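You operate a simulated robot arm through the tools that you are given. There is no shell and no other tool. Be economical: measure what you need, move in short steps, check, and stop when the job is done.

The job below is to be done with a simulated two-armed robot. You get a single attempt, and the scene is never put back.

Task
Pick up the white flowerpot with one hand, pass it to the other hand and put it on the bed of the strap stand. Set down upright: white flowerpot.

It is judged by the outcome, as a careful person would: the job done as asked, and still so three seconds after it is handed in. It fails if anything else is knocked over, pushed out of place, dropped, spilled or broken.

Robot
Two 7-joint arms with two-finger parallel grippers on one trunk, on a base that drives. Base frame: it is fixed to the floor where the robot stands at the start and does not move with it; the origin is under the middle of the robot, x ahead of it, y to its left, z up. Lengths are in cm, angles in degrees, forces in N, time in s.
The left shoulder is at the start at [5, 16.5, 110.5], the right one opposite. With the tool pointing down near the work surface each hand reaches from about 24 to 70 cm from the robot's upright axis, wherever it stands, measured 20 degrees to its own side. Places, roughly: bed of the strap stand [-110, 170, 90]. Payload 3.91 kg a hand.
The tool frame of a hand sits at the grasp point between the pads (the TCP): z along the fingers, y along the line on which they close. The tips reach 3 cm beyond it. The gripper opens to 11 cm. The fingers are 2 cm wide and 1 cm thick; the gripper's body (4.8 by 11.2 cm) begins 5.5 cm behind the TCP.
Orientation is that of the tool frame in the base frame, as a unit quaternion [x, y, z, w]. With the fingers straight down and closing along the base's y, the tool's x points along the base's -x, its y along +y and its z along -z.

Tools
- The arms move only by the tool arm_command. It takes "left_increments", "right_increments" or both (then of equal length, played together; a hand with none holds still); each is a list of rows, each a list of 7 numbers: the shift along the tool's x, y, z in cm, then the turn, a rotation vector about the tool's x, y, z in degrees, then the opening in per cent of the stroke, from 0 (shut) to 100 (fully open). In form: [[x, y, z, wx, wy, wz, grip], ...]. A call has 1 to 8 rows; each row is the pose to reach, as a shift and turn from the pose commanded when the call began, along the tool's axes at that moment. Each row takes 0.2 s and may step no farther than 5 cm and 8.6 degrees from the row before; otherwise, or with a gripper value out of range, the whole call is refused. Where a pose cannot be reached the arm comes as near as it can. A force on the tool above 40 N (or 10 N above the force at the start of the call, whichever is more), or a blocked arm, ends the call early, and 0.2 s more pass. The fingers move at their own pace (about 4.5 cm/s each) and stop on an object; they squeeze with about 41 N. The grip force told is the motor's: it shows also when the fingers shut on nothing. Time passes only in rows, and 0.2 s behind the last, so rows that repeat a pose let the fingers close. The reply holds the time, the measured pose of the TCP, the force on the tool along the base axes, the opening and the grip force, in the units named above and with some noise, with the torque about the TCP (base axes, N m) and any sound that the robot's microphone picked up, and new pictures: "views" is both (left out), scene, wrist or none (wrist: the cameras of the hands that moved).
- Cameras (640 x 400 px; columns grow to the right, rows downward): "scene" is now at [12.48, 2.06, 132.31]; the picture's right is [0.21, -0.98, 0.00], its down [-0.26, -0.06, -0.97] and it looks along [0.94, 0.21, -0.26] (base axes); focal length 252 px, centre (320, 200). "left" rides on the left gripper at [7.3, -1.7, -10.3] in its tool frame; the picture's right is [0.23, 0.97, 0.00], its down [-0.76, 0.18, -0.62] and it looks along [-0.61, 0.14, 0.78] (tool axes); focal length 222 px, centre (320, 200). "right" rides on the right gripper at [7.2, 1.7, -10.3] in its tool frame; the picture's right is [-0.23, 0.97, 0.00], its down [-0.76, -0.18, -0.62] and it looks along [-0.61, -0.14, 0.78] (tool axes); focal length 222 px, centre (320, 200). There is no depth. A picture from a camera that has moved, and an enlarged one, comes with that camera's place and axes in the base frame and with its lens. The place of the scene camera against the robot may be out by one fixed shift of up to 2.5 cm in any direction.
- move_column(by): slides the trunk up (or, below 0, down) by that many cm; the arms and the scene camera ride with it, the base frame stays. It gives what a move gives, with no picture.
- roll_base(legs): drives the robot by 1 to 6 legs, each [ahead, left, turn to the left] in cm, cm and degrees, along the robot's own axes; the way and the turn of a leg run together, so that a leg with both is an arc; at most 150 cm and 180 degrees a leg. The arms and the cameras ride along, it lands a little off, and it stops where it bumps. It gives what a move gives, and a new picture of the scene camera.
- turn_head(pan, tilt): turns the head with the scene camera to pan (to the left, within 80 degrees either way) and tilt (down, from -29 to 69), counted from straight ahead of the robot. It gives what a move gives, and a new picture of the scene camera.
- enlarge(camera, box): a new picture of the part [left, top, right, bottom] of that camera's present view, enlarged. No time passes.
- hand_in(): hands the job in; it is judged then, once.

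Go step by step. Nothing tells you exact positions but the pictures and the camera data: compare them with the known pose of the tool, close in by small moves and look again before you grip or let go. The budget is 120 turns and 260 pictures, counting those below and the enlarged ones. Unless the task says otherwise, let go and move clear before handing in, and close with one line.

The tools are called after "Call:" by a JSON object that holds its "api" and its "payload". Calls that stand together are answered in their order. arm_command: Moves the arms, as the interface text tells. Its arguments: {"type":"object","properties":{"left_increments":{"type":"array"},"right_increments":{"type":"array"},"views":{"type":"string","enum":["both","scene","wrist","none"]}},"required":[]} The other tools are called the same way: move_column (by) slides the trunk up or down; roll_base (legs) drives the base; turn_head (pan, tilt) turns the head that bears the scene camera; enlarge (camera, box) takes an enlarged picture of a part of a camera's view; hand_in () hands the job in.

At the start:

```text
time: 0.0
left_tcp_pos: [36.24, 35.97, 111.46]
left_tool_rot: [-0.001, 1.0, 0.0, 0.001]
left_ft_force: [-0.3, -0.3, -0.1]
left_ft_torque: [-0.02, 0.04, 0.03]
left_gripper_width: 10.99
left_grip_force: 0.0
right_tcp_pos: [28.68, -1.67, 121.98]
right_tool_rot: [0.0, 1.0, 0.0, 0.0]
right_ft_force: [0.9, 0.0, 0.3]
right_ft_torque: [-0.02, 0.0, -0.01]
right_gripper_width: 10.99
right_grip_force: 0.0
trunk travel left (down, up): [-32.5, 17.8]
robot x, y, heading: [-0.38, 0.24, 0.0]
head pan, tilt: [12.4, 15.2]
```

scene: 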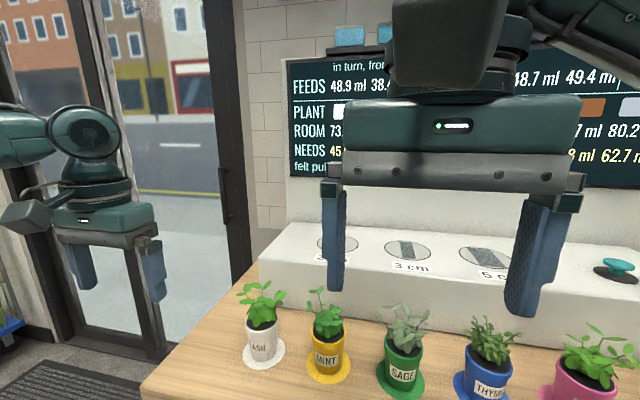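
right: 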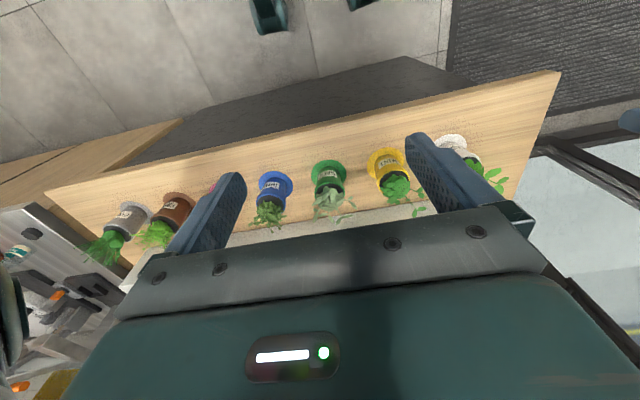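
left: 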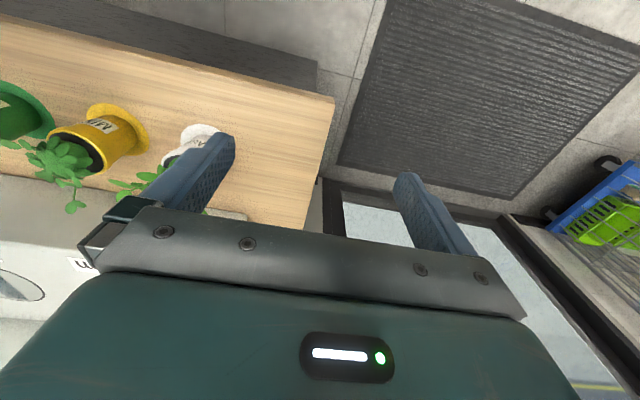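

I see a row of potted herbs on the bench, the white one at the far left end. I'll look closer at the pots, then find the strap stand.

Call:
{"api": "enlarge", "payload": {"camera": "scene", "box": [200, 260, 440, 400]}}

Call:
{"api": "enlarge", "payload": {"camera": "right", "box": [60, 100, 540, 300]}}

Call:
{"api": "turn_head", "payload": {"pan": 80, "tilt": 15}}

```text
2.67 times, centred on (320, 330) of scene
camera zoom: at [12.48, 2.06, 132.31], right [0.21, -0.98, 0.0], down [-0.26, -0.06, -0.97], along [0.94, 0.21, -0.26], focal length 673 px, centre (320, -147)
```

zoom: 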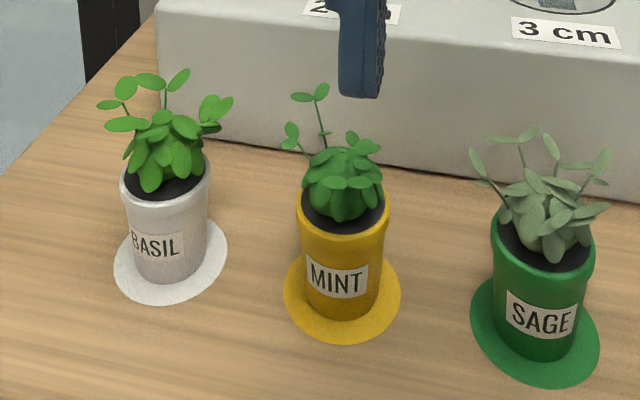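

```text
1.33 times, centred on (300, 200) of right
camera zoom: at [21.45, 0.01, 132.58], right [0.23, 0.97, 0.0], down [0.76, -0.18, 0.62], along [0.61, -0.14, -0.78], focal length 296 px, centre (347, 200)
```

zoom: 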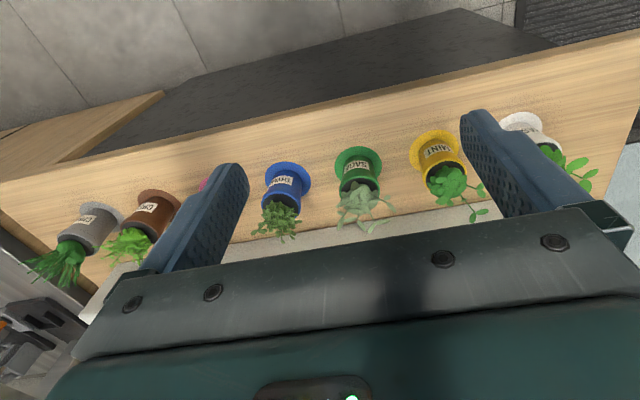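

```text
time: 1.4
left_tcp_pos: [36.29, 35.99, 111.43]
left_tool_rot: [0.0, 1.0, -0.001, -0.001]
left_ft_force: [0.9, 0.3, -0.7]
left_ft_torque: [-0.03, 0.0, 0.0]
left_gripper_width: 10.99
left_grip_force: 0.1
right_tcp_pos: [28.75, -1.6, 122.07]
right_tool_rot: [0.001, 1.0, 0.0, 0.0]
right_ft_force: [-0.3, 0.1, -0.1]
right_ft_torque: [0.01, 0.01, -0.02]
right_gripper_width: 11.0
right_grip_force: 0.1
trunk travel left (down, up): [-32.5, 17.8]
robot x, y, heading: [0.19, -0.09, 0.1]
head pan, tilt: [80.0, 15.0]
camera scene: at [4.99, 9.25, 132.34], right [0.98, -0.17, 0.0], down [-0.05, -0.25, -0.97], along [0.17, 0.95, -0.26], focal length 252 px, centre (320, 200)
```

scene: 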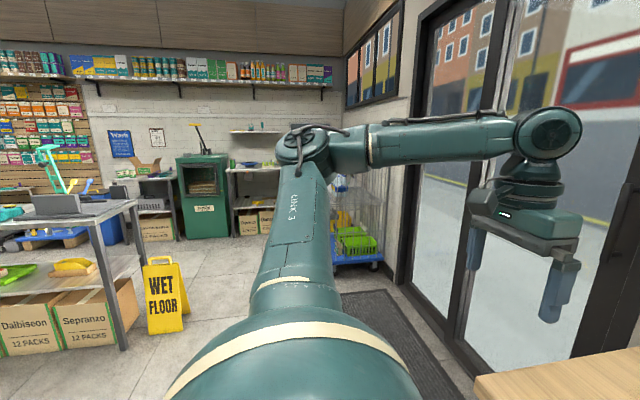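

The white basil pot is near [49, 21.5] with its base at z≈90, and it stands on or includes a saucer-like foot. The strap stand should be the bench at the left of this view, so I'll enlarge that.

Call:
{"api": "enlarge", "payload": {"camera": "scene", "box": [0, 130, 200, 255]}}

Call:
{"api": "turn_head", "payload": {"pan": 25, "tilt": 35}}

```text
3.20 times, centred on (100, 192) of scene
camera zoom: at [4.99, 9.25, 132.34], right [0.98, -0.17, 0.0], down [-0.05, -0.25, -0.97], along [0.17, 0.95, -0.26], focal length 807 px, centre (1024, 224)
```

zoom: 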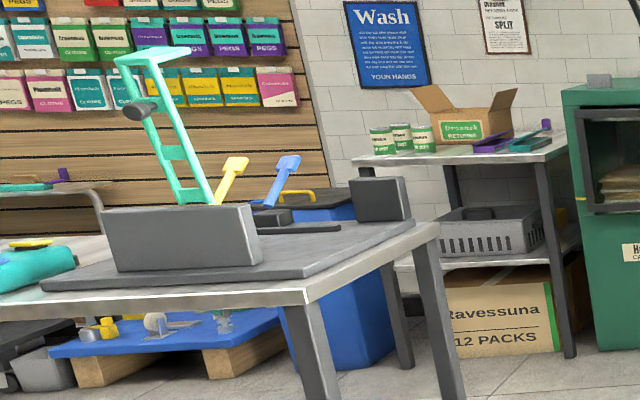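

```text
time: 2.6
left_tcp_pos: [36.35, 36.02, 111.56]
left_tool_rot: [0.0, 1.0, 0.0, -0.001]
left_ft_force: [-1.2, 0.2, -0.7]
left_ft_torque: [0.01, 0.01, -0.07]
left_gripper_width: 10.98
left_grip_force: 0.0
right_tcp_pos: [28.79, -1.58, 122.12]
right_tool_rot: [0.0, 1.0, 0.0, 0.0]
right_ft_force: [-0.6, 0.5, -0.3]
right_ft_torque: [0.0, 0.0, -0.01]
right_gripper_width: 11.0
right_grip_force: 0.1
trunk travel left (down, up): [-32.5, 17.8]
robot x, y, heading: [-0.24, -0.04, 0.1]
head pan, tilt: [25.0, 35.0]
camera scene: at [11.34, 3.78, 129.14], right [0.42, -0.91, 0.0], down [-0.52, -0.24, -0.82], along [0.74, 0.35, -0.57], focal length 252 px, centre (320, 200)
```

scene: 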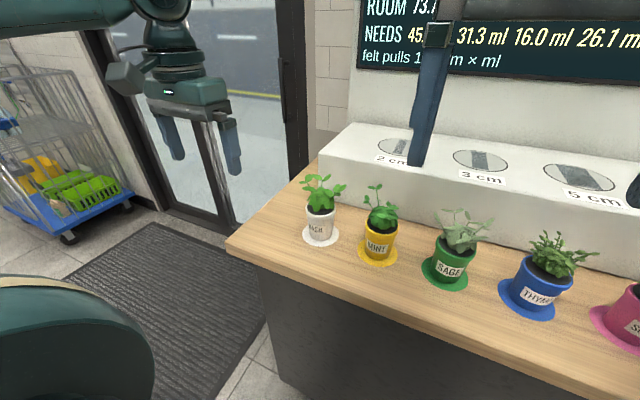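

The strap stand is a bed with grey end blocks on a table, so the final placement should be from above. My plan is for the left hand to take the pot low from the front with slanted fingers, then the right hand to take it by the rim from above. First I'll back up for room and tilt the left hand.

Call:
{"api": "roll_base", "payload": {"legs": [[-14, 0, 0]]}}

Call:
{"api": "arm_command", "payload": {"left_increments": [[0, 0, 0, 0, -8, 0, 100], [0, 0, 0, 0, -16, 0, 100], [0, 0, 0, 0, -24, 0, 100], [0, 0, 0, 0, -32, 0, 100], [0, 0, 0, 0, -40, 0, 100], [0, 0, 0, 0, -48, 0, 100], [0, 0, 0, 0, -55, 0, 100]]}}

```text
time: 4.0
left_tcp_pos: [22.55, 35.81, 111.49]
left_tool_rot: [0.0, 1.0, 0.0, 0.001]
left_ft_force: [0.5, -0.6, 0.3]
left_ft_torque: [0.0, -0.02, 0.01]
left_gripper_width: 11.01
left_grip_force: 0.1
right_tcp_pos: [14.9, -1.64, 122.21]
right_tool_rot: [0.001, 1.0, 0.0, 0.0]
right_ft_force: [-0.4, -0.1, -0.4]
right_ft_torque: [0.0, -0.01, 0.01]
right_gripper_width: 10.97
right_grip_force: 0.1
trunk travel left (down, up): [-32.5, 17.8]
robot x, y, heading: [-13.93, 0.07, -0.2]
head pan, tilt: [25.0, 35.0]
camera scene: at [-2.62, 3.76, 129.15], right [0.42, -0.91, 0.0], down [-0.52, -0.24, -0.82], along [0.74, 0.34, -0.57], focal length 252 px, centre (320, 200)
```

scene: 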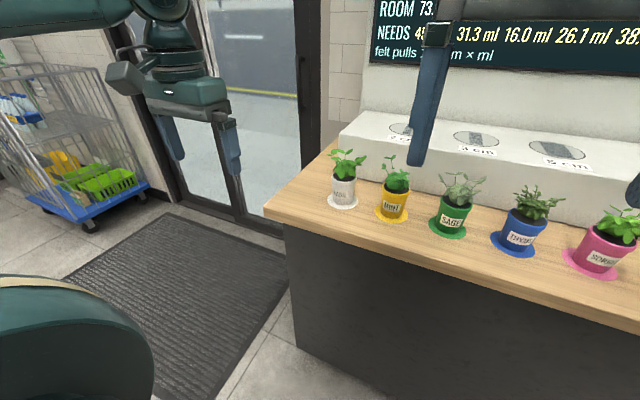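

```text
time: 5.6
left_tcp_pos: [22.63, 35.74, 111.53]
left_tool_rot: [0.0, 0.887, 0.001, 0.462]
left_ft_force: [-0.1, 0.3, 0.1]
left_ft_torque: [0.01, -0.02, 0.02]
left_gripper_width: 11.02
left_grip_force: 0.1
right_tcp_pos: [14.86, -1.64, 122.17]
right_tool_rot: [0.0, 1.0, 0.0, 0.0]
right_ft_force: [-0.1, -0.1, -0.1]
right_ft_torque: [-0.02, 0.0, -0.02]
right_gripper_width: 11.03
right_grip_force: 0.0
trunk travel left (down, up): [-32.5, 17.8]
robot x, y, heading: [-13.88, -0.15, -0.2]
head pan, tilt: [25.0, 35.0]
camera scene: at [-2.54, 3.77, 129.14], right [0.42, -0.91, 0.0], down [-0.52, -0.24, -0.82], along [0.74, 0.34, -0.57], focal length 252 px, centre (320, 200)
camera left: at [9.97, 34.18, 111.35], right [-0.13, 0.97, -0.19], down [-0.08, 0.18, 0.98], along [0.99, 0.14, 0.05], focal length 222 px, centre (320, 200)
```

scene: 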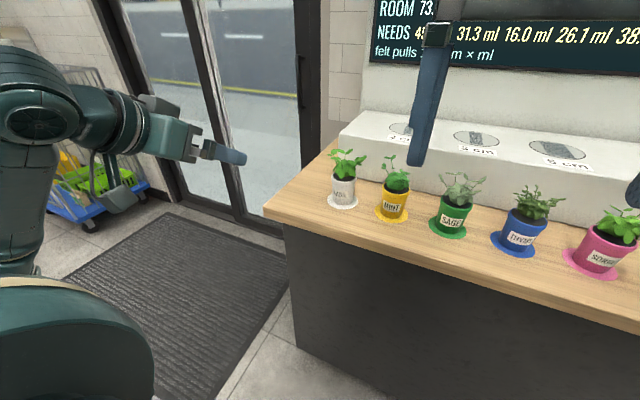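
left: 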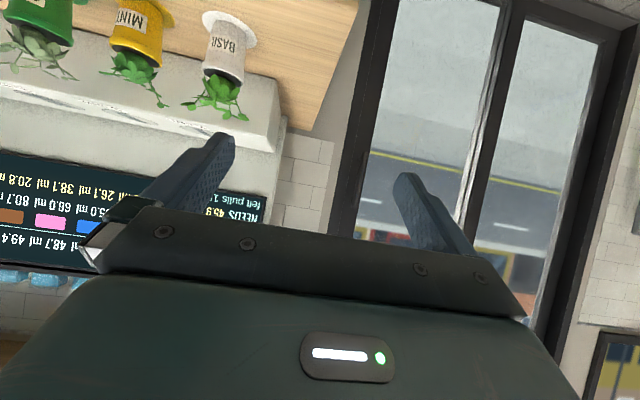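

The left camera puts the pot at about [47.2, 21.4], which differs from the scene camera by about 2 cm, within its stated offset. I'll move the left hand to a pre-grasp point in front of the pot.

Call:
{"api": "arm_command", "payload": {"left_increments": [[0.2, -2.8, 3.2, 0, 0, 0, 100], [0.4, -5.7, 6.4, 0, 0, 0, 100], [0.6, -8.6, 9.5, 0, 0, 0, 100], [0.9, -11.5, 12.7, 0, 0, 0, 100], [1.1, -14.3, 15.9, 0, 0, 0, 100], [1.1, -14.3, 15.9, 0, 0, 0, 100]]}}

```text
time: 7.0
left_tcp_pos: [34.74, 21.66, 101.55]
left_tool_rot: [0.002, 0.887, -0.001, 0.462]
left_ft_force: [0.4, 0.1, 0.1]
left_ft_torque: [0.02, 0.02, 0.02]
left_gripper_width: 10.99
left_grip_force: 0.0
right_tcp_pos: [14.93, -1.64, 122.05]
right_tool_rot: [0.0, 1.0, 0.001, -0.001]
right_ft_force: [0.8, 0.5, 0.5]
right_ft_torque: [-0.01, 0.03, 0.02]
right_gripper_width: 11.02
right_grip_force: 0.1
trunk travel left (down, up): [-32.5, 17.8]
robot x, y, heading: [-13.99, -0.16, 0.1]
head pan, tilt: [25.0, 35.0]
camera scene: at [-2.55, 3.77, 129.14], right [0.42, -0.91, 0.0], down [-0.52, -0.24, -0.82], along [0.74, 0.34, -0.57], focal length 252 px, centre (320, 200)
camera left: at [22.27, 20.03, 101.37], right [-0.13, 0.97, -0.19], down [-0.07, 0.18, 0.98], along [0.99, 0.14, 0.05], focal length 222 px, centre (320, 200)
```

scene: 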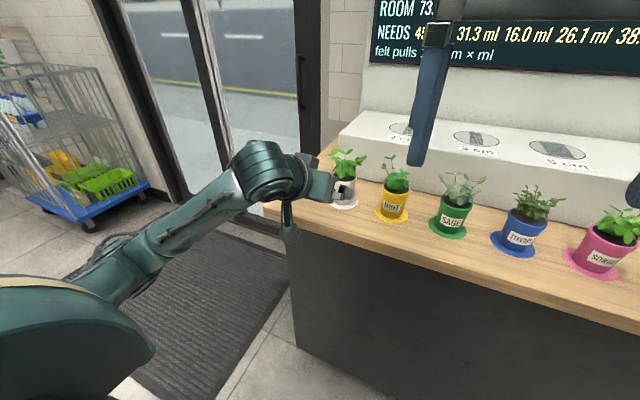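
left: 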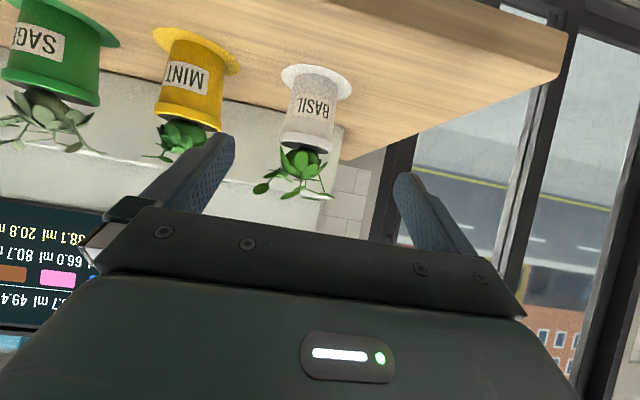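

The pot is centred at about y 20.8 and x 47, with the rim near z 97. I'll advance most of the way and check.

Call:
{"api": "arm_command", "payload": {"left_increments": [[0, -0.4, 3, 0, 0, 0, 100], [-0.1, -0.9, 6, 0, 0, 0, 100], [-0.2, -0.9, 9, 0, 0, 0, 100], [-0.2, -0.9, 9, 0, 0, 0, 100]]}}

```text
time: 8.0
left_tcp_pos: [42.53, 20.71, 96.36]
left_tool_rot: [0.001, 0.887, 0.0, 0.462]
left_ft_force: [-0.1, 0.0, 0.5]
left_ft_torque: [0.0, 0.01, 0.03]
left_gripper_width: 11.03
left_grip_force: 0.1
right_tcp_pos: [14.79, -1.58, 122.16]
right_tool_rot: [0.001, 1.0, 0.0, 0.0]
right_ft_force: [-0.6, 0.5, 0.1]
right_ft_torque: [-0.01, -0.01, -0.02]
right_gripper_width: 10.99
right_grip_force: 0.0
trunk travel left (down, up): [-32.5, 17.8]
robot x, y, heading: [-13.78, -0.08, -0.3]
head pan, tilt: [25.0, 35.0]
camera scene: at [-2.55, 3.76, 129.14], right [0.42, -0.91, 0.0], down [-0.52, -0.24, -0.82], along [0.74, 0.34, -0.57], focal length 252 px, centre (320, 200)
camera left: at [29.97, 18.94, 96.25], right [-0.13, 0.97, -0.19], down [-0.07, 0.18, 0.98], along [0.99, 0.14, 0.05], focal length 222 px, centre (320, 200)
```

scene: 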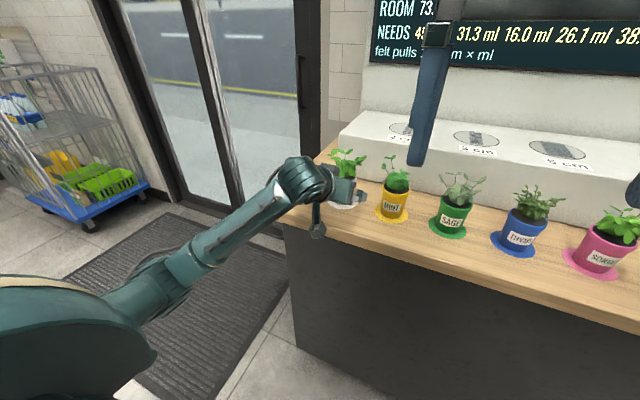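
left: 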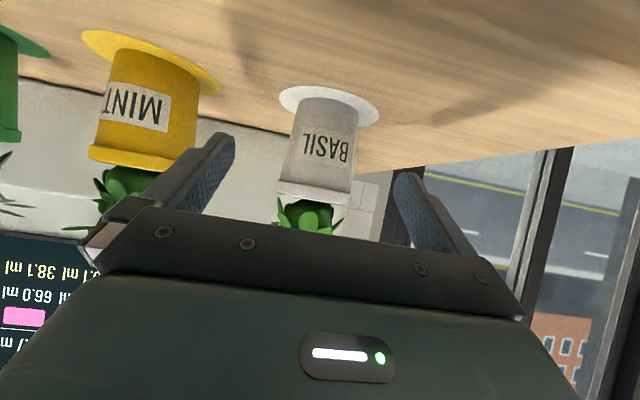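

The pot is centred between the fingers. I'll advance the last 3.8 cm and close.

Call:
{"api": "arm_command", "payload": {"left_increments": [[0.15, -0.1, 2, 0, 0, 0, 100], [0.3, -0.1, 3.8, 0, 0, 0, 100], [0.3, -0.1, 3.8, 0, 0, 0, 100]]}}

```text
time: 8.8
left_tcp_pos: [45.46, 20.49, 94.06]
left_tool_rot: [0.001, 0.887, -0.001, 0.462]
left_ft_force: [0.9, 0.8, -0.5]
left_ft_torque: [0.0, 0.02, -0.01]
left_gripper_width: 10.98
left_grip_force: 0.2
right_tcp_pos: [14.96, -1.58, 122.08]
right_tool_rot: [0.001, 1.0, 0.0, 0.001]
right_ft_force: [-0.3, -0.8, -0.2]
right_ft_torque: [0.02, -0.02, -0.02]
right_gripper_width: 10.98
right_grip_force: 0.0
trunk travel left (down, up): [-32.5, 17.8]
robot x, y, heading: [-14.02, 0.06, -0.2]
head pan, tilt: [25.0, 35.0]
camera scene: at [-2.55, 3.76, 129.14], right [0.42, -0.91, 0.0], down [-0.52, -0.24, -0.82], along [0.74, 0.34, -0.57], focal length 252 px, centre (320, 200)
camera left: at [32.81, 18.84, 93.83], right [-0.13, 0.97, -0.19], down [-0.07, 0.18, 0.98], along [0.99, 0.14, 0.05], focal length 222 px, centre (320, 200)
```

scene: 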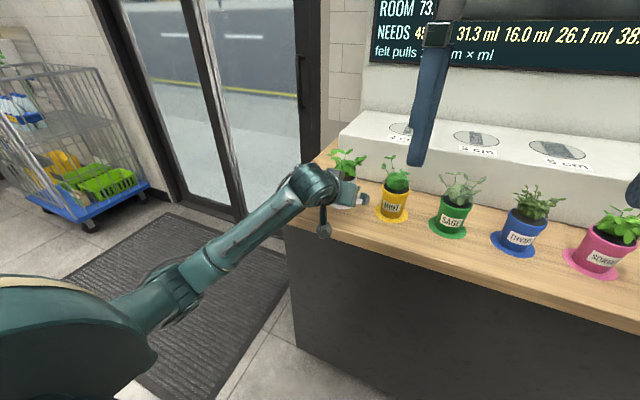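
left: 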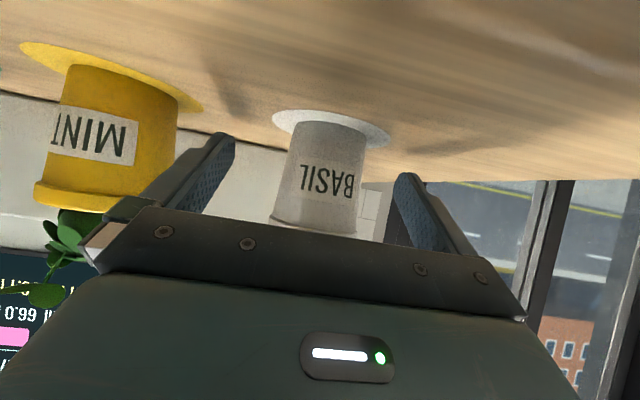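

Comparing the apparent size across the three views puts the pot a bit farther out (x≈48.8, base z≈89). I'll advance another 2 cm with a small lift.

Call:
{"api": "arm_command", "payload": {"left_increments": [[-0.5, 0.3, 1, 0, 0, 0, 100], [-0.5, 0.3, 2.1, 0, 0, 0, 100], [-0.5, 0.3, 2.1, 0, 0, 0, 100]], "views": "wrist"}}

Call:
{"api": "enlarge", "payload": {"camera": "scene", "box": [260, 120, 440, 260]}}

```text
time: 9.6
left_tcp_pos: [47.38, 20.82, 93.2]
left_tool_rot: [0.0, 0.887, 0.001, 0.462]
left_ft_force: [-0.9, 0.6, -0.1]
left_ft_torque: [0.02, -0.01, 0.01]
left_gripper_width: 10.99
left_grip_force: 0.2
right_tcp_pos: [14.83, -1.68, 122.15]
right_tool_rot: [0.001, 1.0, -0.001, 0.0]
right_ft_force: [0.4, -0.2, 0.3]
right_ft_torque: [0.01, 0.0, 0.02]
right_gripper_width: 11.01
right_grip_force: 0.0
trunk travel left (down, up): [-32.5, 17.8]
robot x, y, heading: [-14.03, -0.29, -0.0]
head pan, tilt: [25.0, 35.0]
camera left: at [34.87, 19.16, 93.08], right [-0.13, 0.97, -0.19], down [-0.07, 0.18, 0.98], along [0.99, 0.14, 0.05], focal length 222 px, centre (320, 200)
```

left: 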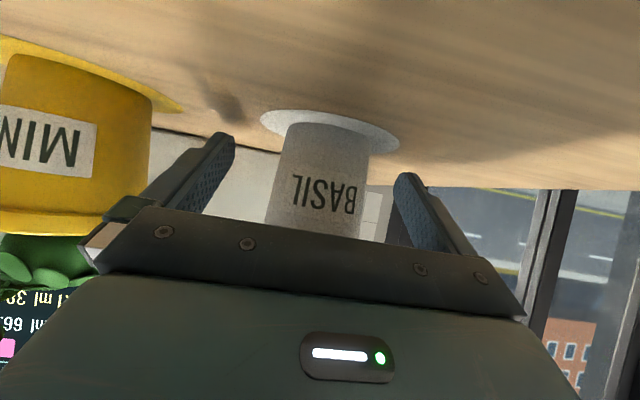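

```text
2.86 times, centred on (350, 190) of scene
camera zoom: at [-2.54, 3.76, 129.14], right [0.42, -0.91, 0.0], down [-0.52, -0.24, -0.82], along [0.74, 0.34, -0.57], focal length 721 px, centre (234, 229)
```

zoom: 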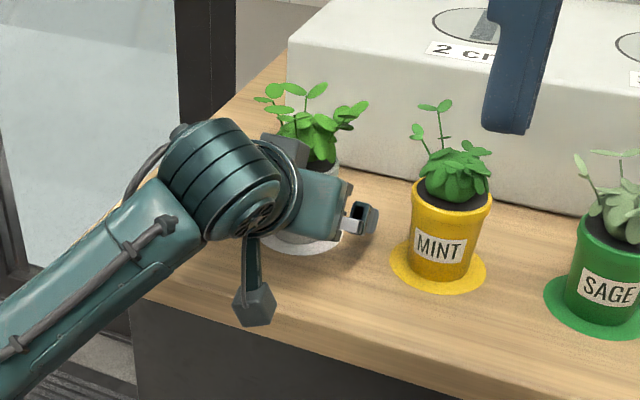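

The pot sits between the pads. I'll back off slightly to clear the rim, then close.

Call:
{"api": "arm_command", "payload": {"left_increments": [[0, 0, -0.6, 0, 0, 0, 100], [0, 0, -0.6, 0, 0, 0, 50], [0, 0, -0.6, 0, 0, 0, 20], [0, 0, -0.6, 0, 0, 0, 20], [0, 0, -0.6, 0, 0, 0, 20], [0, 0, -0.6, 0, 0, 0, 20]]}}

```text
time: 11.0
left_tcp_pos: [46.93, 20.89, 93.49]
left_tool_rot: [0.001, 0.887, 0.0, 0.461]
left_ft_force: [1.0, -0.2, 1.0]
left_ft_torque: [0.03, 0.02, -0.01]
left_gripper_width: 5.64
left_grip_force: 40.6
right_tcp_pos: [14.85, -1.75, 122.07]
right_tool_rot: [0.001, 1.0, -0.001, 0.0]
right_ft_force: [0.1, -0.8, 0.7]
right_ft_torque: [0.0, 0.02, -0.01]
right_gripper_width: 11.02
right_grip_force: 0.0
trunk travel left (down, up): [-32.5, 17.8]
robot x, y, heading: [-13.97, 0.35, -0.2]
head pan, tilt: [25.0, 35.0]
camera scene: at [-2.54, 3.76, 129.14], right [0.42, -0.91, 0.0], down [-0.52, -0.24, -0.82], along [0.74, 0.34, -0.57], focal length 252 px, centre (320, 200)
camera left: at [34.35, 19.15, 93.47], right [-0.13, 0.97, -0.19], down [-0.07, 0.18, 0.98], along [0.99, 0.14, 0.05], focal length 222 px, centre (320, 200)
```

scene: 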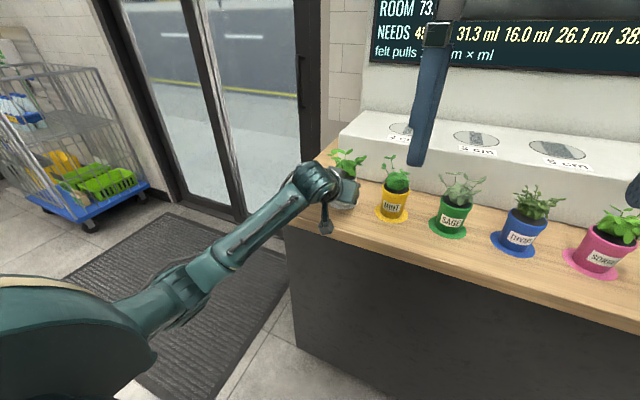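
left: 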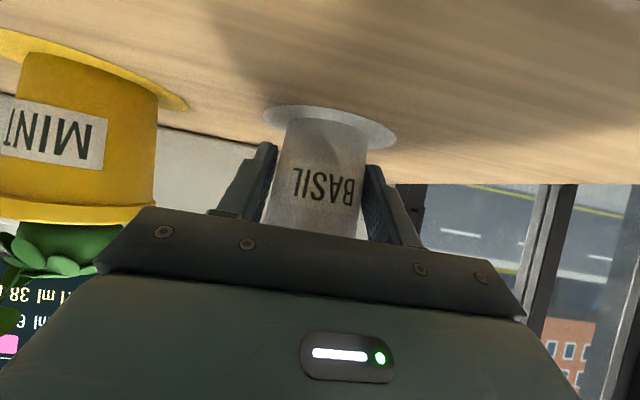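

Gripped at 5.6 cm. I'll lift straight up a few cm and see whether the saucer comes along.

Call:
{"api": "arm_command", "payload": {"left_increments": [[-1.2, 0, -0.86, 0, 0, 0, 20], [-3.3, 0, -2.3, 0, 0, 0, 20], [-6.5, 0, -4.6, 0, 0, 0, 20], [-6.5, 0, -4.6, 0, 0, 0, 20]]}}

```text
time: 12.0
left_tcp_pos: [46.92, 21.09, 101.63]
left_tool_rot: [0.001, 0.887, -0.001, 0.462]
left_ft_force: [-0.7, -0.1, -1.8]
left_ft_torque: [0.0, 0.01, -0.04]
left_gripper_width: 5.62
left_grip_force: 40.6
right_tcp_pos: [15.0, -1.65, 122.08]
right_tool_rot: [0.001, 1.0, 0.0, 0.0]
right_ft_force: [-0.3, -0.1, 0.0]
right_ft_torque: [-0.02, 0.02, 0.01]
right_gripper_width: 11.01
right_grip_force: 0.0
trunk travel left (down, up): [-32.5, 17.8]
robot x, y, heading: [-13.96, -0.3, -0.4]
head pan, tilt: [25.0, 35.0]
camera scene: at [-2.52, 3.78, 129.13], right [0.42, -0.91, 0.0], down [-0.52, -0.24, -0.82], along [0.74, 0.34, -0.57], focal length 252 px, centre (320, 200)
camera left: at [34.33, 19.35, 101.56], right [-0.13, 0.97, -0.19], down [-0.07, 0.18, 0.98], along [0.99, 0.14, 0.05], focal length 222 px, centre (320, 200)
```

scene: 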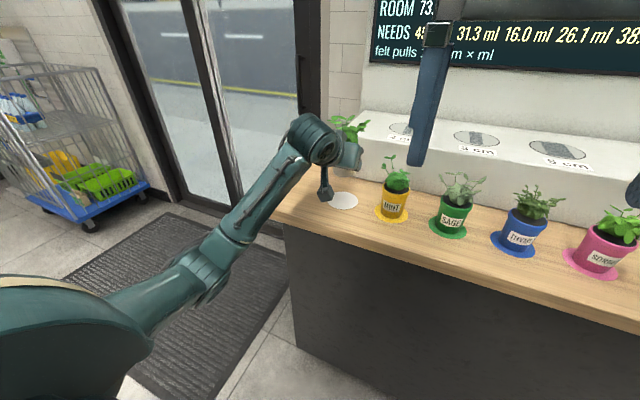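
left: 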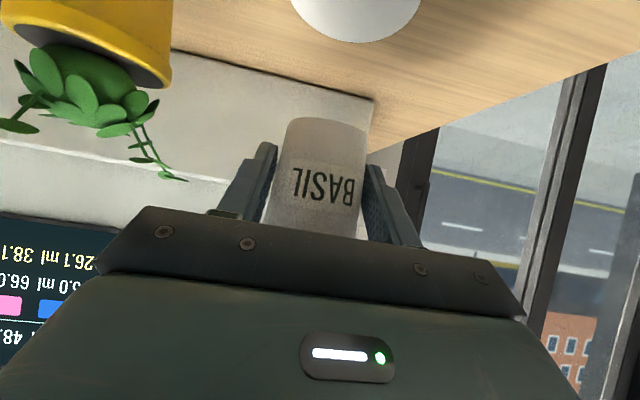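

The white disc on the table is a separate mat and stays behind, so only the pot is lifted. I'll raise it further and back away from the bench for the handover.

Call:
{"api": "arm_command", "payload": {"left_increments": [[-3.3, 0, -2.3, 0, 0, 0, 20], [-6.5, 0, -4.6, 0, 0, 0, 20], [-8.2, 0, -5.7, 0, 0, 0, 20], [-8.2, 0, -5.7, 0, 0, 0, 20]], "views": "none"}}

Call:
{"api": "roll_base", "payload": {"legs": [[-35, 0, 0]]}}

Call:
{"api": "turn_head", "payload": {"pan": 0, "tilt": 30}}

```text
time: 13.0
left_tcp_pos: [46.77, 20.86, 111.55]
left_tool_rot: [0.001, 0.887, -0.001, 0.462]
left_ft_force: [0.4, 0.4, -1.6]
left_ft_torque: [0.0, 0.01, -0.02]
left_gripper_width: 5.59
left_grip_force: 41.1
right_tcp_pos: [14.85, -1.58, 122.14]
right_tool_rot: [0.0, 1.0, 0.0, -0.001]
right_ft_force: [0.3, 0.6, -0.4]
right_ft_torque: [-0.02, 0.01, -0.02]
right_gripper_width: 11.0
right_grip_force: 0.1
trunk travel left (down, up): [-32.5, 17.8]
robot x, y, heading: [-13.95, -0.03, -0.2]
head pan, tilt: [25.0, 35.0]
```

```text
time: 15.2
left_tcp_pos: [12.24, 20.98, 111.66]
left_tool_rot: [0.0, 0.887, -0.001, 0.462]
left_ft_force: [-0.3, 0.0, -2.5]
left_ft_torque: [-0.03, 0.03, -0.01]
left_gripper_width: 5.61
left_grip_force: 40.6
right_tcp_pos: [-19.63, -1.6, 122.12]
right_tool_rot: [0.0, 1.0, 0.0, 0.0]
right_ft_force: [0.8, -0.3, -0.3]
right_ft_torque: [0.0, 0.0, 0.04]
right_gripper_width: 10.99
right_grip_force: 0.0
trunk travel left (down, up): [-32.5, 17.8]
robot x, y, heading: [-48.3, 0.41, -0.0]
head pan, tilt: [25.0, 35.0]
camera scene: at [-37.08, 3.86, 129.14], right [0.42, -0.91, 0.0], down [-0.52, -0.24, -0.82], along [0.74, 0.34, -0.57], focal length 252 px, centre (320, 200)
```

scene: 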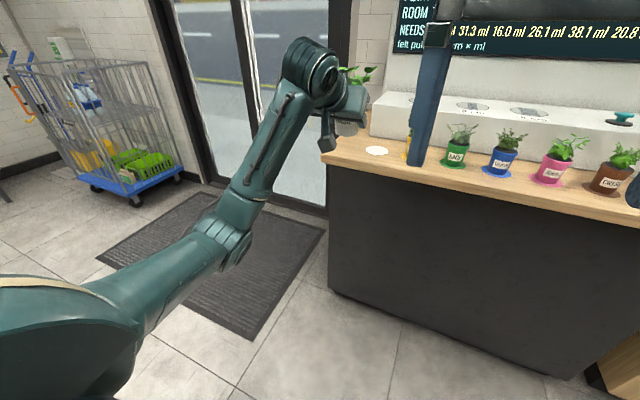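

```text
time: 16.1
left_tcp_pos: [12.4, 20.95, 111.56]
left_tool_rot: [0.0, 0.887, -0.001, 0.462]
left_ft_force: [-0.2, -0.5, -1.8]
left_ft_torque: [0.03, 0.03, -0.02]
left_gripper_width: 5.62
left_grip_force: 41.4
right_tcp_pos: [-19.49, -1.59, 122.1]
right_tool_rot: [0.001, 1.0, 0.0, -0.001]
right_ft_force: [0.7, -0.3, 0.4]
right_ft_torque: [-0.01, 0.0, -0.01]
right_gripper_width: 11.01
right_grip_force: 0.0
trunk travel left (down, up): [-32.5, 17.8]
robot x, y, heading: [-48.43, 0.25, 0.0]
head pan, tilt: [0.0, 30.0]
camera scene: at [-35.98, 0.14, 129.91], right [0.0, -1.0, 0.0], down [-0.5, 0.0, -0.87], along [0.87, 0.0, -0.5], focal length 252 px, centre (320, 200)
```

scene: 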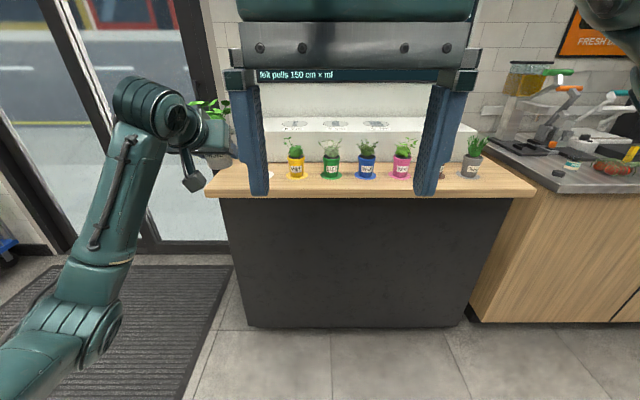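

There's clear space here. I'll bring the left hand with the pot in front of the chest, with the right hand raised and kept to its own side.

Call:
{"api": "arm_command", "payload": {"left_increments": [[2.5, -1.9, -1.5, 0, 0, 0, 20], [5, -3.7, -2.9, 0, 0, 0, 20], [7.5, -5.6, -4.4, 0, 0, 0, 20], [10, -7.4, -5.8, 0, 0, 0, 20], [12.5, -9.3, -7.3, 0, 0, 0, 20], [15, -11.1, -8.7, 0, 0, 0, 20], [17.5, -13, -10.2, 0, 0, 0, 20], [17.5, -13, -10.2, 0, 0, 0, 20]], "right_increments": [[-3, -3, -1, 0, 0, 0, 100], [-6, -6, -2, 0, 0, 0, 100], [-9, -8, -3, 0, 0, 0, 100], [-12, -11, -4, 0, 0, 0, 100], [-15, -13, -4, 0, 0, 0, 100], [-17, -14, -4, 0, 0, 0, 100], [-17, -14, -4, 0, 0, 0, 100], [-17, -14, -4, 0, 0, 0, 100]]}}

```text
time: 17.9
left_tcp_pos: [-6.17, 8.12, 102.82]
left_tool_rot: [0.0, 0.887, 0.001, 0.462]
left_ft_force: [-0.1, -0.7, -2.5]
left_ft_torque: [-0.01, 0.01, 0.01]
left_gripper_width: 5.56
left_grip_force: 40.5
right_tcp_pos: [-2.43, -15.58, 126.1]
right_tool_rot: [0.0, 1.0, 0.001, 0.0]
right_ft_force: [-1.0, -0.2, 0.1]
right_ft_torque: [0.04, 0.0, -0.05]
right_gripper_width: 11.01
right_grip_force: 0.1
trunk travel left (down, up): [-32.5, 17.8]
robot x, y, heading: [-48.0, -0.12, -0.4]
head pan, tilt: [0.0, 30.0]
camera scene: at [-35.98, 0.14, 129.91], right [0.0, -1.0, 0.0], down [-0.5, 0.0, -0.87], along [0.87, 0.0, -0.5], focal length 252 px, centre (320, 200)
camera right: at [-9.9, -13.93, 136.5], right [0.23, 0.97, 0.0], down [0.76, -0.18, 0.62], along [0.61, -0.14, -0.78], focal length 222 px, centre (320, 200)
camera left: at [-18.74, 6.38, 102.72], right [-0.13, 0.97, -0.19], down [-0.07, 0.18, 0.98], along [0.99, 0.14, 0.05], focal length 222 px, centre (320, 200)
```

scene: 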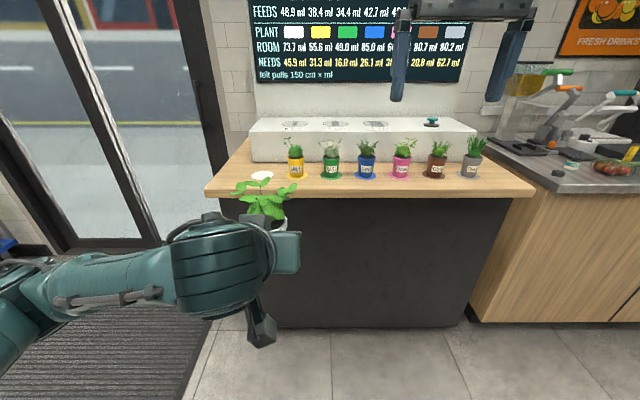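
right: 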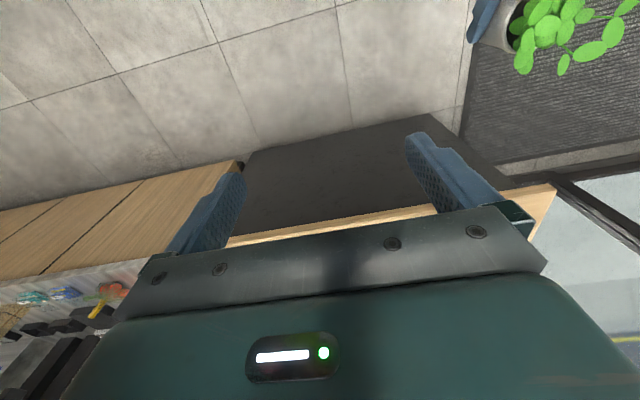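
left: 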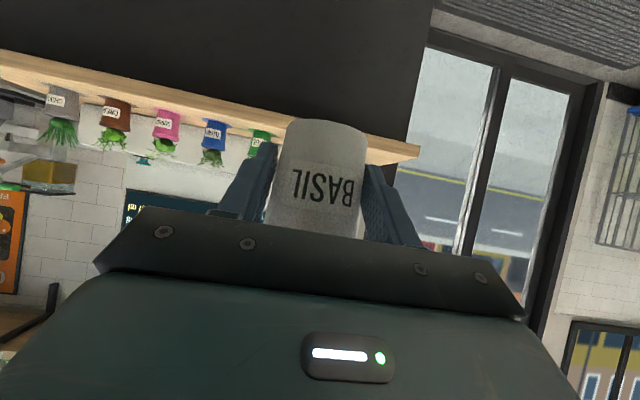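

The right hand's wrist camera would come too close to the left wrist in this arrangement. I'll yaw the left hand to point toward the right side, which will let the right hand come down with its camera facing away.

Call:
{"api": "arm_command", "payload": {"left_increments": [[0, -1, 0, 6.7, 0, 4.7, 20], [0, -2, 0, 13.4, 0, 9.4, 20], [0, -3, 0, 20.1, 0, 14.1, 20], [0, -4, 0, 26.8, 0, 18.8, 20], [0, -5, 0, 33.5, 0, 23.5, 20], [0, -6, 0, 40.2, 0, 28.2, 20], [0, -6, 0, 46.9, 0, 32.9, 20], [0, -6, 0, 53.6, 0, 37.6, 20]], "right_increments": [[0, 0, 0, 0, 0, -8, 100], [0, 0, 0, 0, 0, -16, 100], [0, 0, 0, 0, 0, -24, 100], [0, 0, 0, 0, 0, -32, 100], [0, 0, 0, 0, 0, -40, 100], [0, 0, 0, 0, 0, -48, 100], [0, 0, 0, 0, 0, -56, 100], [0, 0, 0, 0, 0, -64, 100]], "views": "scene"}}

```text
time: 19.7
left_tcp_pos: [-6.1, 2.02, 103.07]
left_tool_rot: [0.48, 0.746, -0.251, 0.388]
left_ft_force: [-0.4, 0.1, -1.7]
left_ft_torque: [0.04, -0.01, 0.0]
left_gripper_width: 5.65
left_grip_force: 41.0
right_tcp_pos: [-9.81, -11.3, 121.19]
right_tool_rot: [-0.528, 0.849, 0.001, 0.002]
right_ft_force: [-1.2, 0.4, -0.1]
right_ft_torque: [-0.01, 0.02, 0.0]
right_gripper_width: 10.99
right_grip_force: 0.1
right hand out of reach, approached as far as the arm can: row 5, 6, 7, 8
trunk travel left (down, up): [-32.5, 17.8]
robot x, y, heading: [-48.54, -0.15, -0.1]
head pan, tilt: [0.0, 30.0]
camera scene: at [-35.98, 0.14, 129.91], right [0.0, -1.0, 0.0], down [-0.5, 0.0, -0.87], along [0.87, 0.0, -0.5], focal length 252 px, centre (320, 200)
```

scene: 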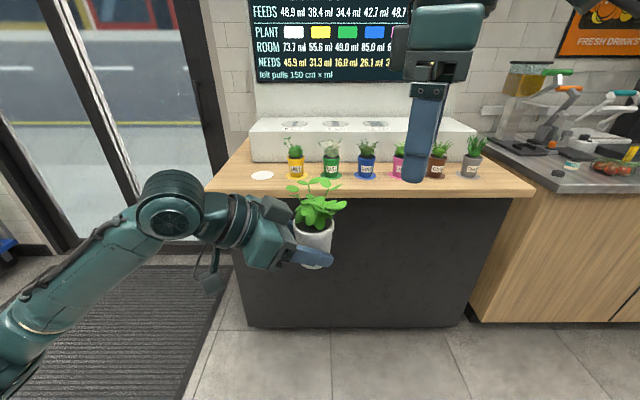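

The left hand now points to the right with the pot upright, and the right hand has yawed 64°. I'll finish both yaws with about 25° more each.

Call:
{"api": "arm_command", "payload": {"left_increments": [[0, 0, 0, 6.7, 0, 4.7, 20], [0, 0, 0, 13.4, 0, 9.4, 20], [0, 0, 0, 20, 0, 14, 20], [0, 0, 0, 20, 0, 14, 20]], "right_increments": [[0, 0, 0, 0, 0, -8.3, 100], [0, 0, 0, 0, 0, -16.6, 100], [0, 0, 0, 0, 0, -25, 100], [0, 0, 0, 0, 0, -25, 100]]}}

```text
time: 20.7
left_tcp_pos: [-6.07, 2.1, 103.0]
left_tool_rot: [0.627, 0.627, -0.327, 0.327]
left_ft_force: [-0.1, -0.1, -2.8]
left_ft_torque: [0.03, 0.0, 0.02]
left_gripper_width: 5.59
left_grip_force: 40.8
right_tcp_pos: [-18.25, -7.2, 117.25]
right_tool_rot: [-0.7, 0.714, 0.001, 0.0]
right_ft_force: [-0.2, -0.7, -0.4]
right_ft_torque: [-0.01, 0.0, -0.05]
right_gripper_width: 10.99
right_grip_force: 0.1
right hand out of reach, approached as far as the arm can: row 1, 2, 3, 4
trunk travel left (down, up): [-32.5, 17.8]
robot x, y, heading: [-48.23, 0.31, -0.1]
head pan, tilt: [0.0, 30.0]
camera scene: at [-35.99, 0.12, 129.91], right [0.0, -1.0, 0.0], down [-0.5, 0.0, -0.87], along [0.87, 0.0, -0.5], focal length 252 px, centre (320, 200)
camera right: at [-20.21, -14.48, 127.69], right [-0.97, 0.25, 0.0], down [0.19, 0.76, 0.62], along [0.15, 0.61, -0.78], focal length 222 px, centre (320, 200)
camera left: at [-7.73, 14.66, 102.99], right [0.97, 0.13, -0.19], down [0.18, 0.07, 0.98], along [0.14, -0.99, 0.05], focal length 222 px, centre (320, 200)
```

scene: 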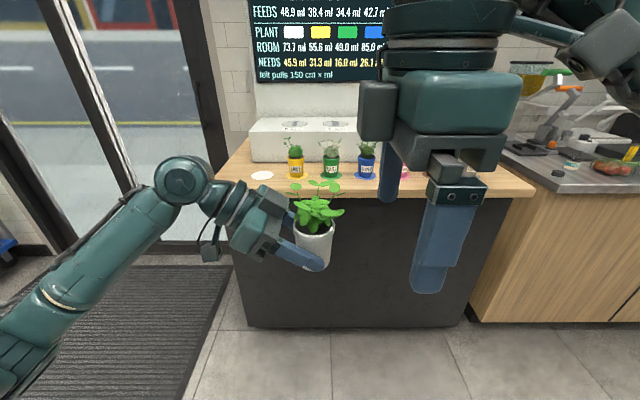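
right: 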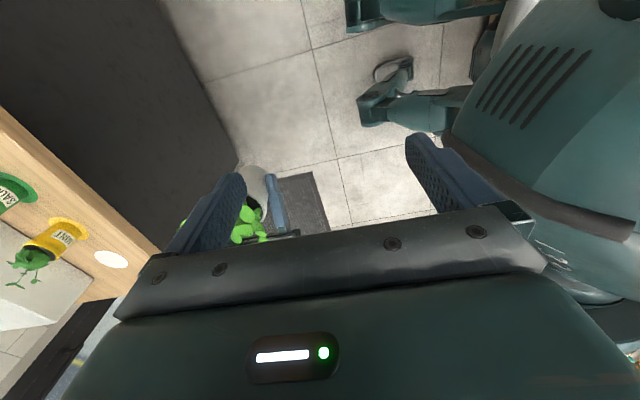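
left: 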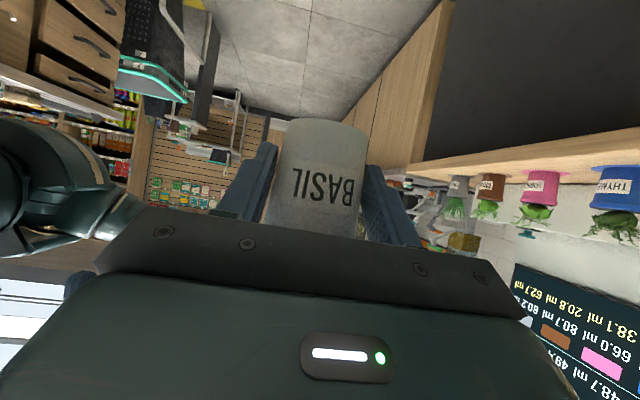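

The right hand is limited by height at this yaw. I'll lower the left hand and pot by 14 cm, so the right can work at a comfortable level above it.

Call:
{"api": "arm_command", "payload": {"left_increments": [[2.9, 0, 2, 0, 0, 0, 20], [5.8, 0, 4, 0, 0, 0, 20], [8.7, 0, 6, 0, 0, 0, 20], [11.5, 0, 8, 0, 0, 0, 20], [11.5, 0, 8, 0, 0, 0, 20]], "right_increments": [[0, 0, 1.2, 0, 0, 0, 100], [0, 0, 2.4, 0, 0, 0, 100], [0, 0, 3.6, 0, 0, 0, 100], [0, 0, 5, 0, 0, 0, 100], [0, 0, 6, 0, 0, 0, 100]]}}

```text
time: 21.9
left_tcp_pos: [-6.0, 2.13, 89.17]
left_tool_rot: [0.628, 0.628, -0.325, 0.326]
left_ft_force: [-0.2, 0.1, -2.4]
left_ft_torque: [-0.03, -0.01, 0.0]
left_gripper_width: 5.58
left_grip_force: 41.2
right_tcp_pos: [-18.44, -7.54, 111.03]
right_tool_rot: [-0.7, 0.714, 0.001, 0.0]
right_ft_force: [0.3, -0.1, -0.6]
right_ft_torque: [0.03, 0.06, -0.01]
right_gripper_width: 10.97
right_grip_force: 0.0
trunk travel left (down, up): [-32.5, 17.8]
robot x, y, heading: [-48.67, 0.15, -0.2]
head pan, tilt: [0.0, 30.0]
camera scene: at [-35.98, 0.12, 129.91], right [0.0, -1.0, 0.0], down [-0.5, 0.0, -0.87], along [0.87, 0.0, -0.5], focal length 252 px, centre (320, 200)
camera right: at [-20.23, -14.85, 121.56], right [-0.97, 0.25, 0.0], down [0.19, 0.76, 0.62], along [0.15, 0.6, -0.78], focal length 222 px, centre (320, 200)
camera left: at [-7.65, 14.72, 89.05], right [0.97, 0.13, -0.18], down [0.18, 0.07, 0.98], along [0.14, -0.99, 0.05], focal length 222 px, centre (320, 200)
```

scene: 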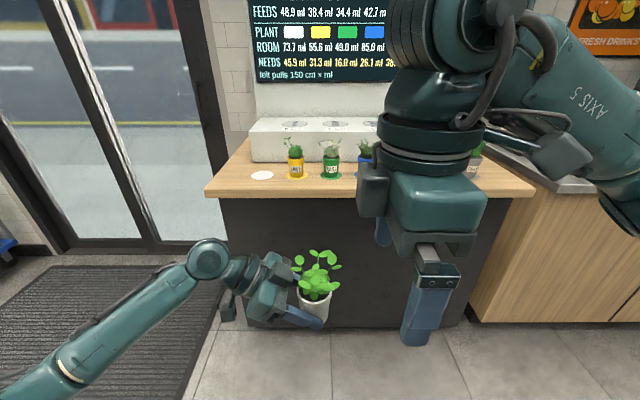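
right: 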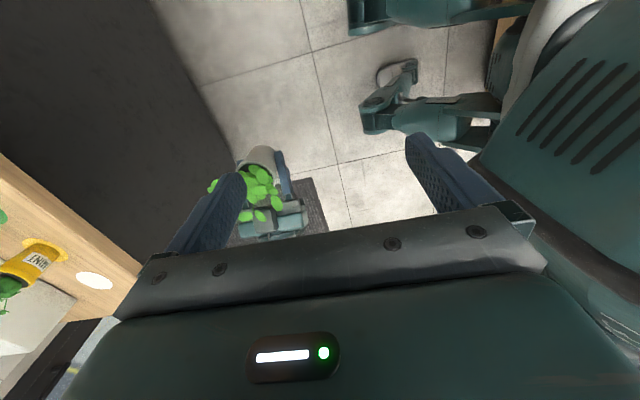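
left: 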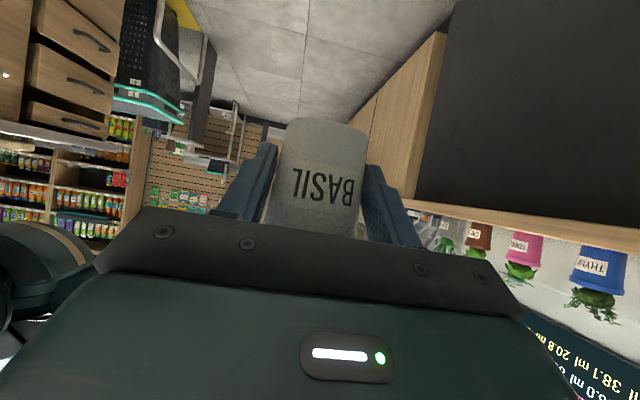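

Now I'll move the right hand above the pot, staying higher than the foliage.

Call:
{"api": "arm_command", "payload": {"right_increments": [[-2.2, -3, 1, 0, 0, 0, 100], [-4.4, -6, 2, 0, 0, 0, 100], [-6.6, -9, 3, 0, 0, 0, 100], [-8.7, -12.2, 4, 0, 0, 0, 100], [-8.7, -12.2, 4, 0, 0, 0, 100]]}}

```text
time: 23.1
left_tcp_pos: [-6.01, 2.07, 89.14]
left_tool_rot: [0.627, 0.628, -0.325, 0.327]
left_ft_force: [-0.1, 0.0, -2.4]
left_ft_torque: [0.02, -0.03, 0.03]
left_gripper_width: 5.59
left_grip_force: 40.8
right_tcp_pos: [-13.62, 0.66, 107.04]
right_tool_rot: [-0.7, 0.714, 0.0, 0.0]
right_ft_force: [-0.4, -0.8, -0.4]
right_ft_torque: [0.0, 0.03, 0.0]
right_gripper_width: 11.01
right_grip_force: 0.0
right hand out of reach, approached as far as the arm can: row 2, 3, 4, 5
trunk travel left (down, up): [-32.5, 17.8]
robot x, y, heading: [-48.63, 0.05, -0.2]
head pan, tilt: [0.0, 30.0]
camera scene: at [-35.99, 0.11, 129.91], right [0.0, -1.0, 0.0], down [-0.5, 0.0, -0.87], along [0.87, 0.0, -0.5], focal length 252 px, centre (320, 200)
camera right: at [-15.59, -6.54, 117.55], right [-0.97, 0.25, 0.0], down [0.19, 0.76, 0.62], along [0.15, 0.6, -0.78], focal length 222 px, centre (320, 200)
```

scene: 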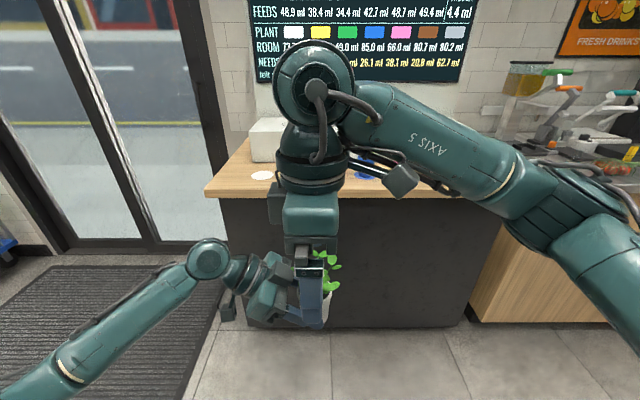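
right: 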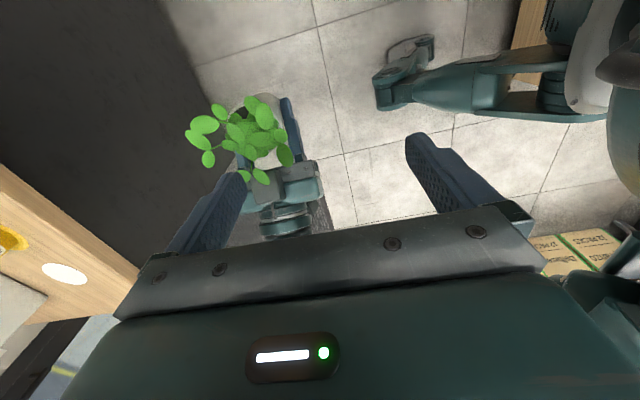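

The right hand can't reach farther out at this yaw, so I'll bring the pot to it by moving the left hand 9 cm toward the robot.

Call:
{"api": "arm_command", "payload": {"left_increments": [[0, -3, 0, 0, 0, 0, 20], [0, -6, 0, 0, 0, 0, 20], [0, -9, 0, 0, 0, 0, 20], [0, -9, 0, 0, 0, 0, 20]], "right_increments": [[0, 0.5, 0, 0, 0, 0, 100], [0, 1, 0, 0, 0, 0, 100], [0, 1.4, 0, 0, 0, 0, 100], [0, 1.4, 0, 0, 0, 0, 100]]}}

```text
time: 24.1
left_tcp_pos: [-15.22, 2.09, 89.13]
left_tool_rot: [0.627, 0.628, -0.326, 0.326]
left_ft_force: [0.5, 0.7, -1.9]
left_ft_torque: [-0.02, 0.02, 0.02]
left_gripper_width: 5.6
left_grip_force: 41.2
right_tcp_pos: [-15.27, 0.84, 107.23]
right_tool_rot: [-0.701, 0.714, 0.0, 0.0]
right_ft_force: [-0.5, -0.8, 0.3]
right_ft_torque: [-0.02, -0.02, -0.04]
right_gripper_width: 10.99
right_grip_force: 0.0
trunk travel left (down, up): [-32.5, 17.8]
robot x, y, heading: [-48.61, 0.06, -0.2]
head pan, tilt: [0.0, 30.0]
camera scene: at [-35.98, 0.12, 129.91], right [0.0, -1.0, 0.0], down [-0.5, 0.0, -0.87], along [0.87, 0.0, -0.5], focal length 252 px, centre (320, 200)
camera right: at [-17.19, -6.48, 117.64], right [-0.97, 0.25, 0.0], down [0.19, 0.76, 0.62], along [0.15, 0.6, -0.78], focal length 222 px, centre (320, 200)
camera left: at [-16.87, 14.61, 89.06], right [0.97, 0.13, -0.19], down [0.18, 0.07, 0.98], along [0.14, -0.99, 0.05], focal length 222 px, centre (320, 200)
```

scene: 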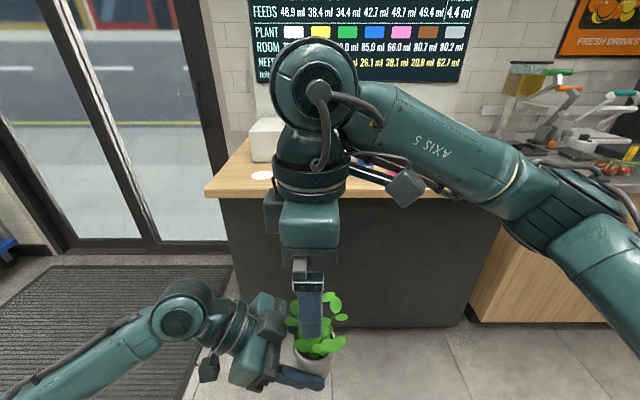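
right: 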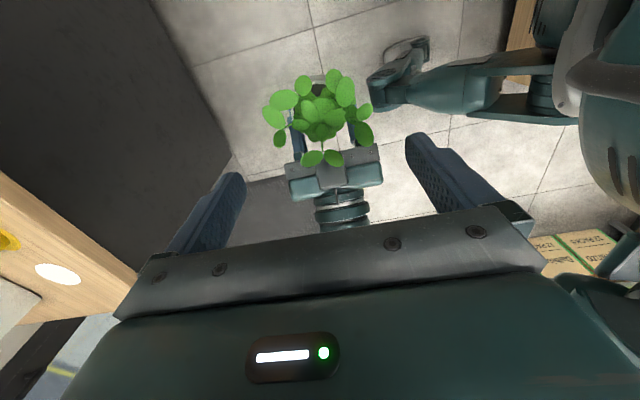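
left: 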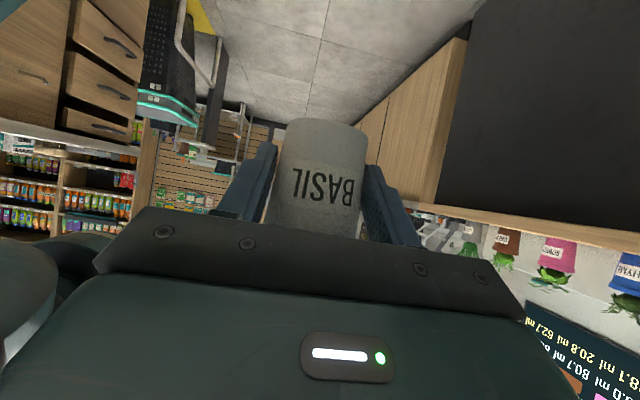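

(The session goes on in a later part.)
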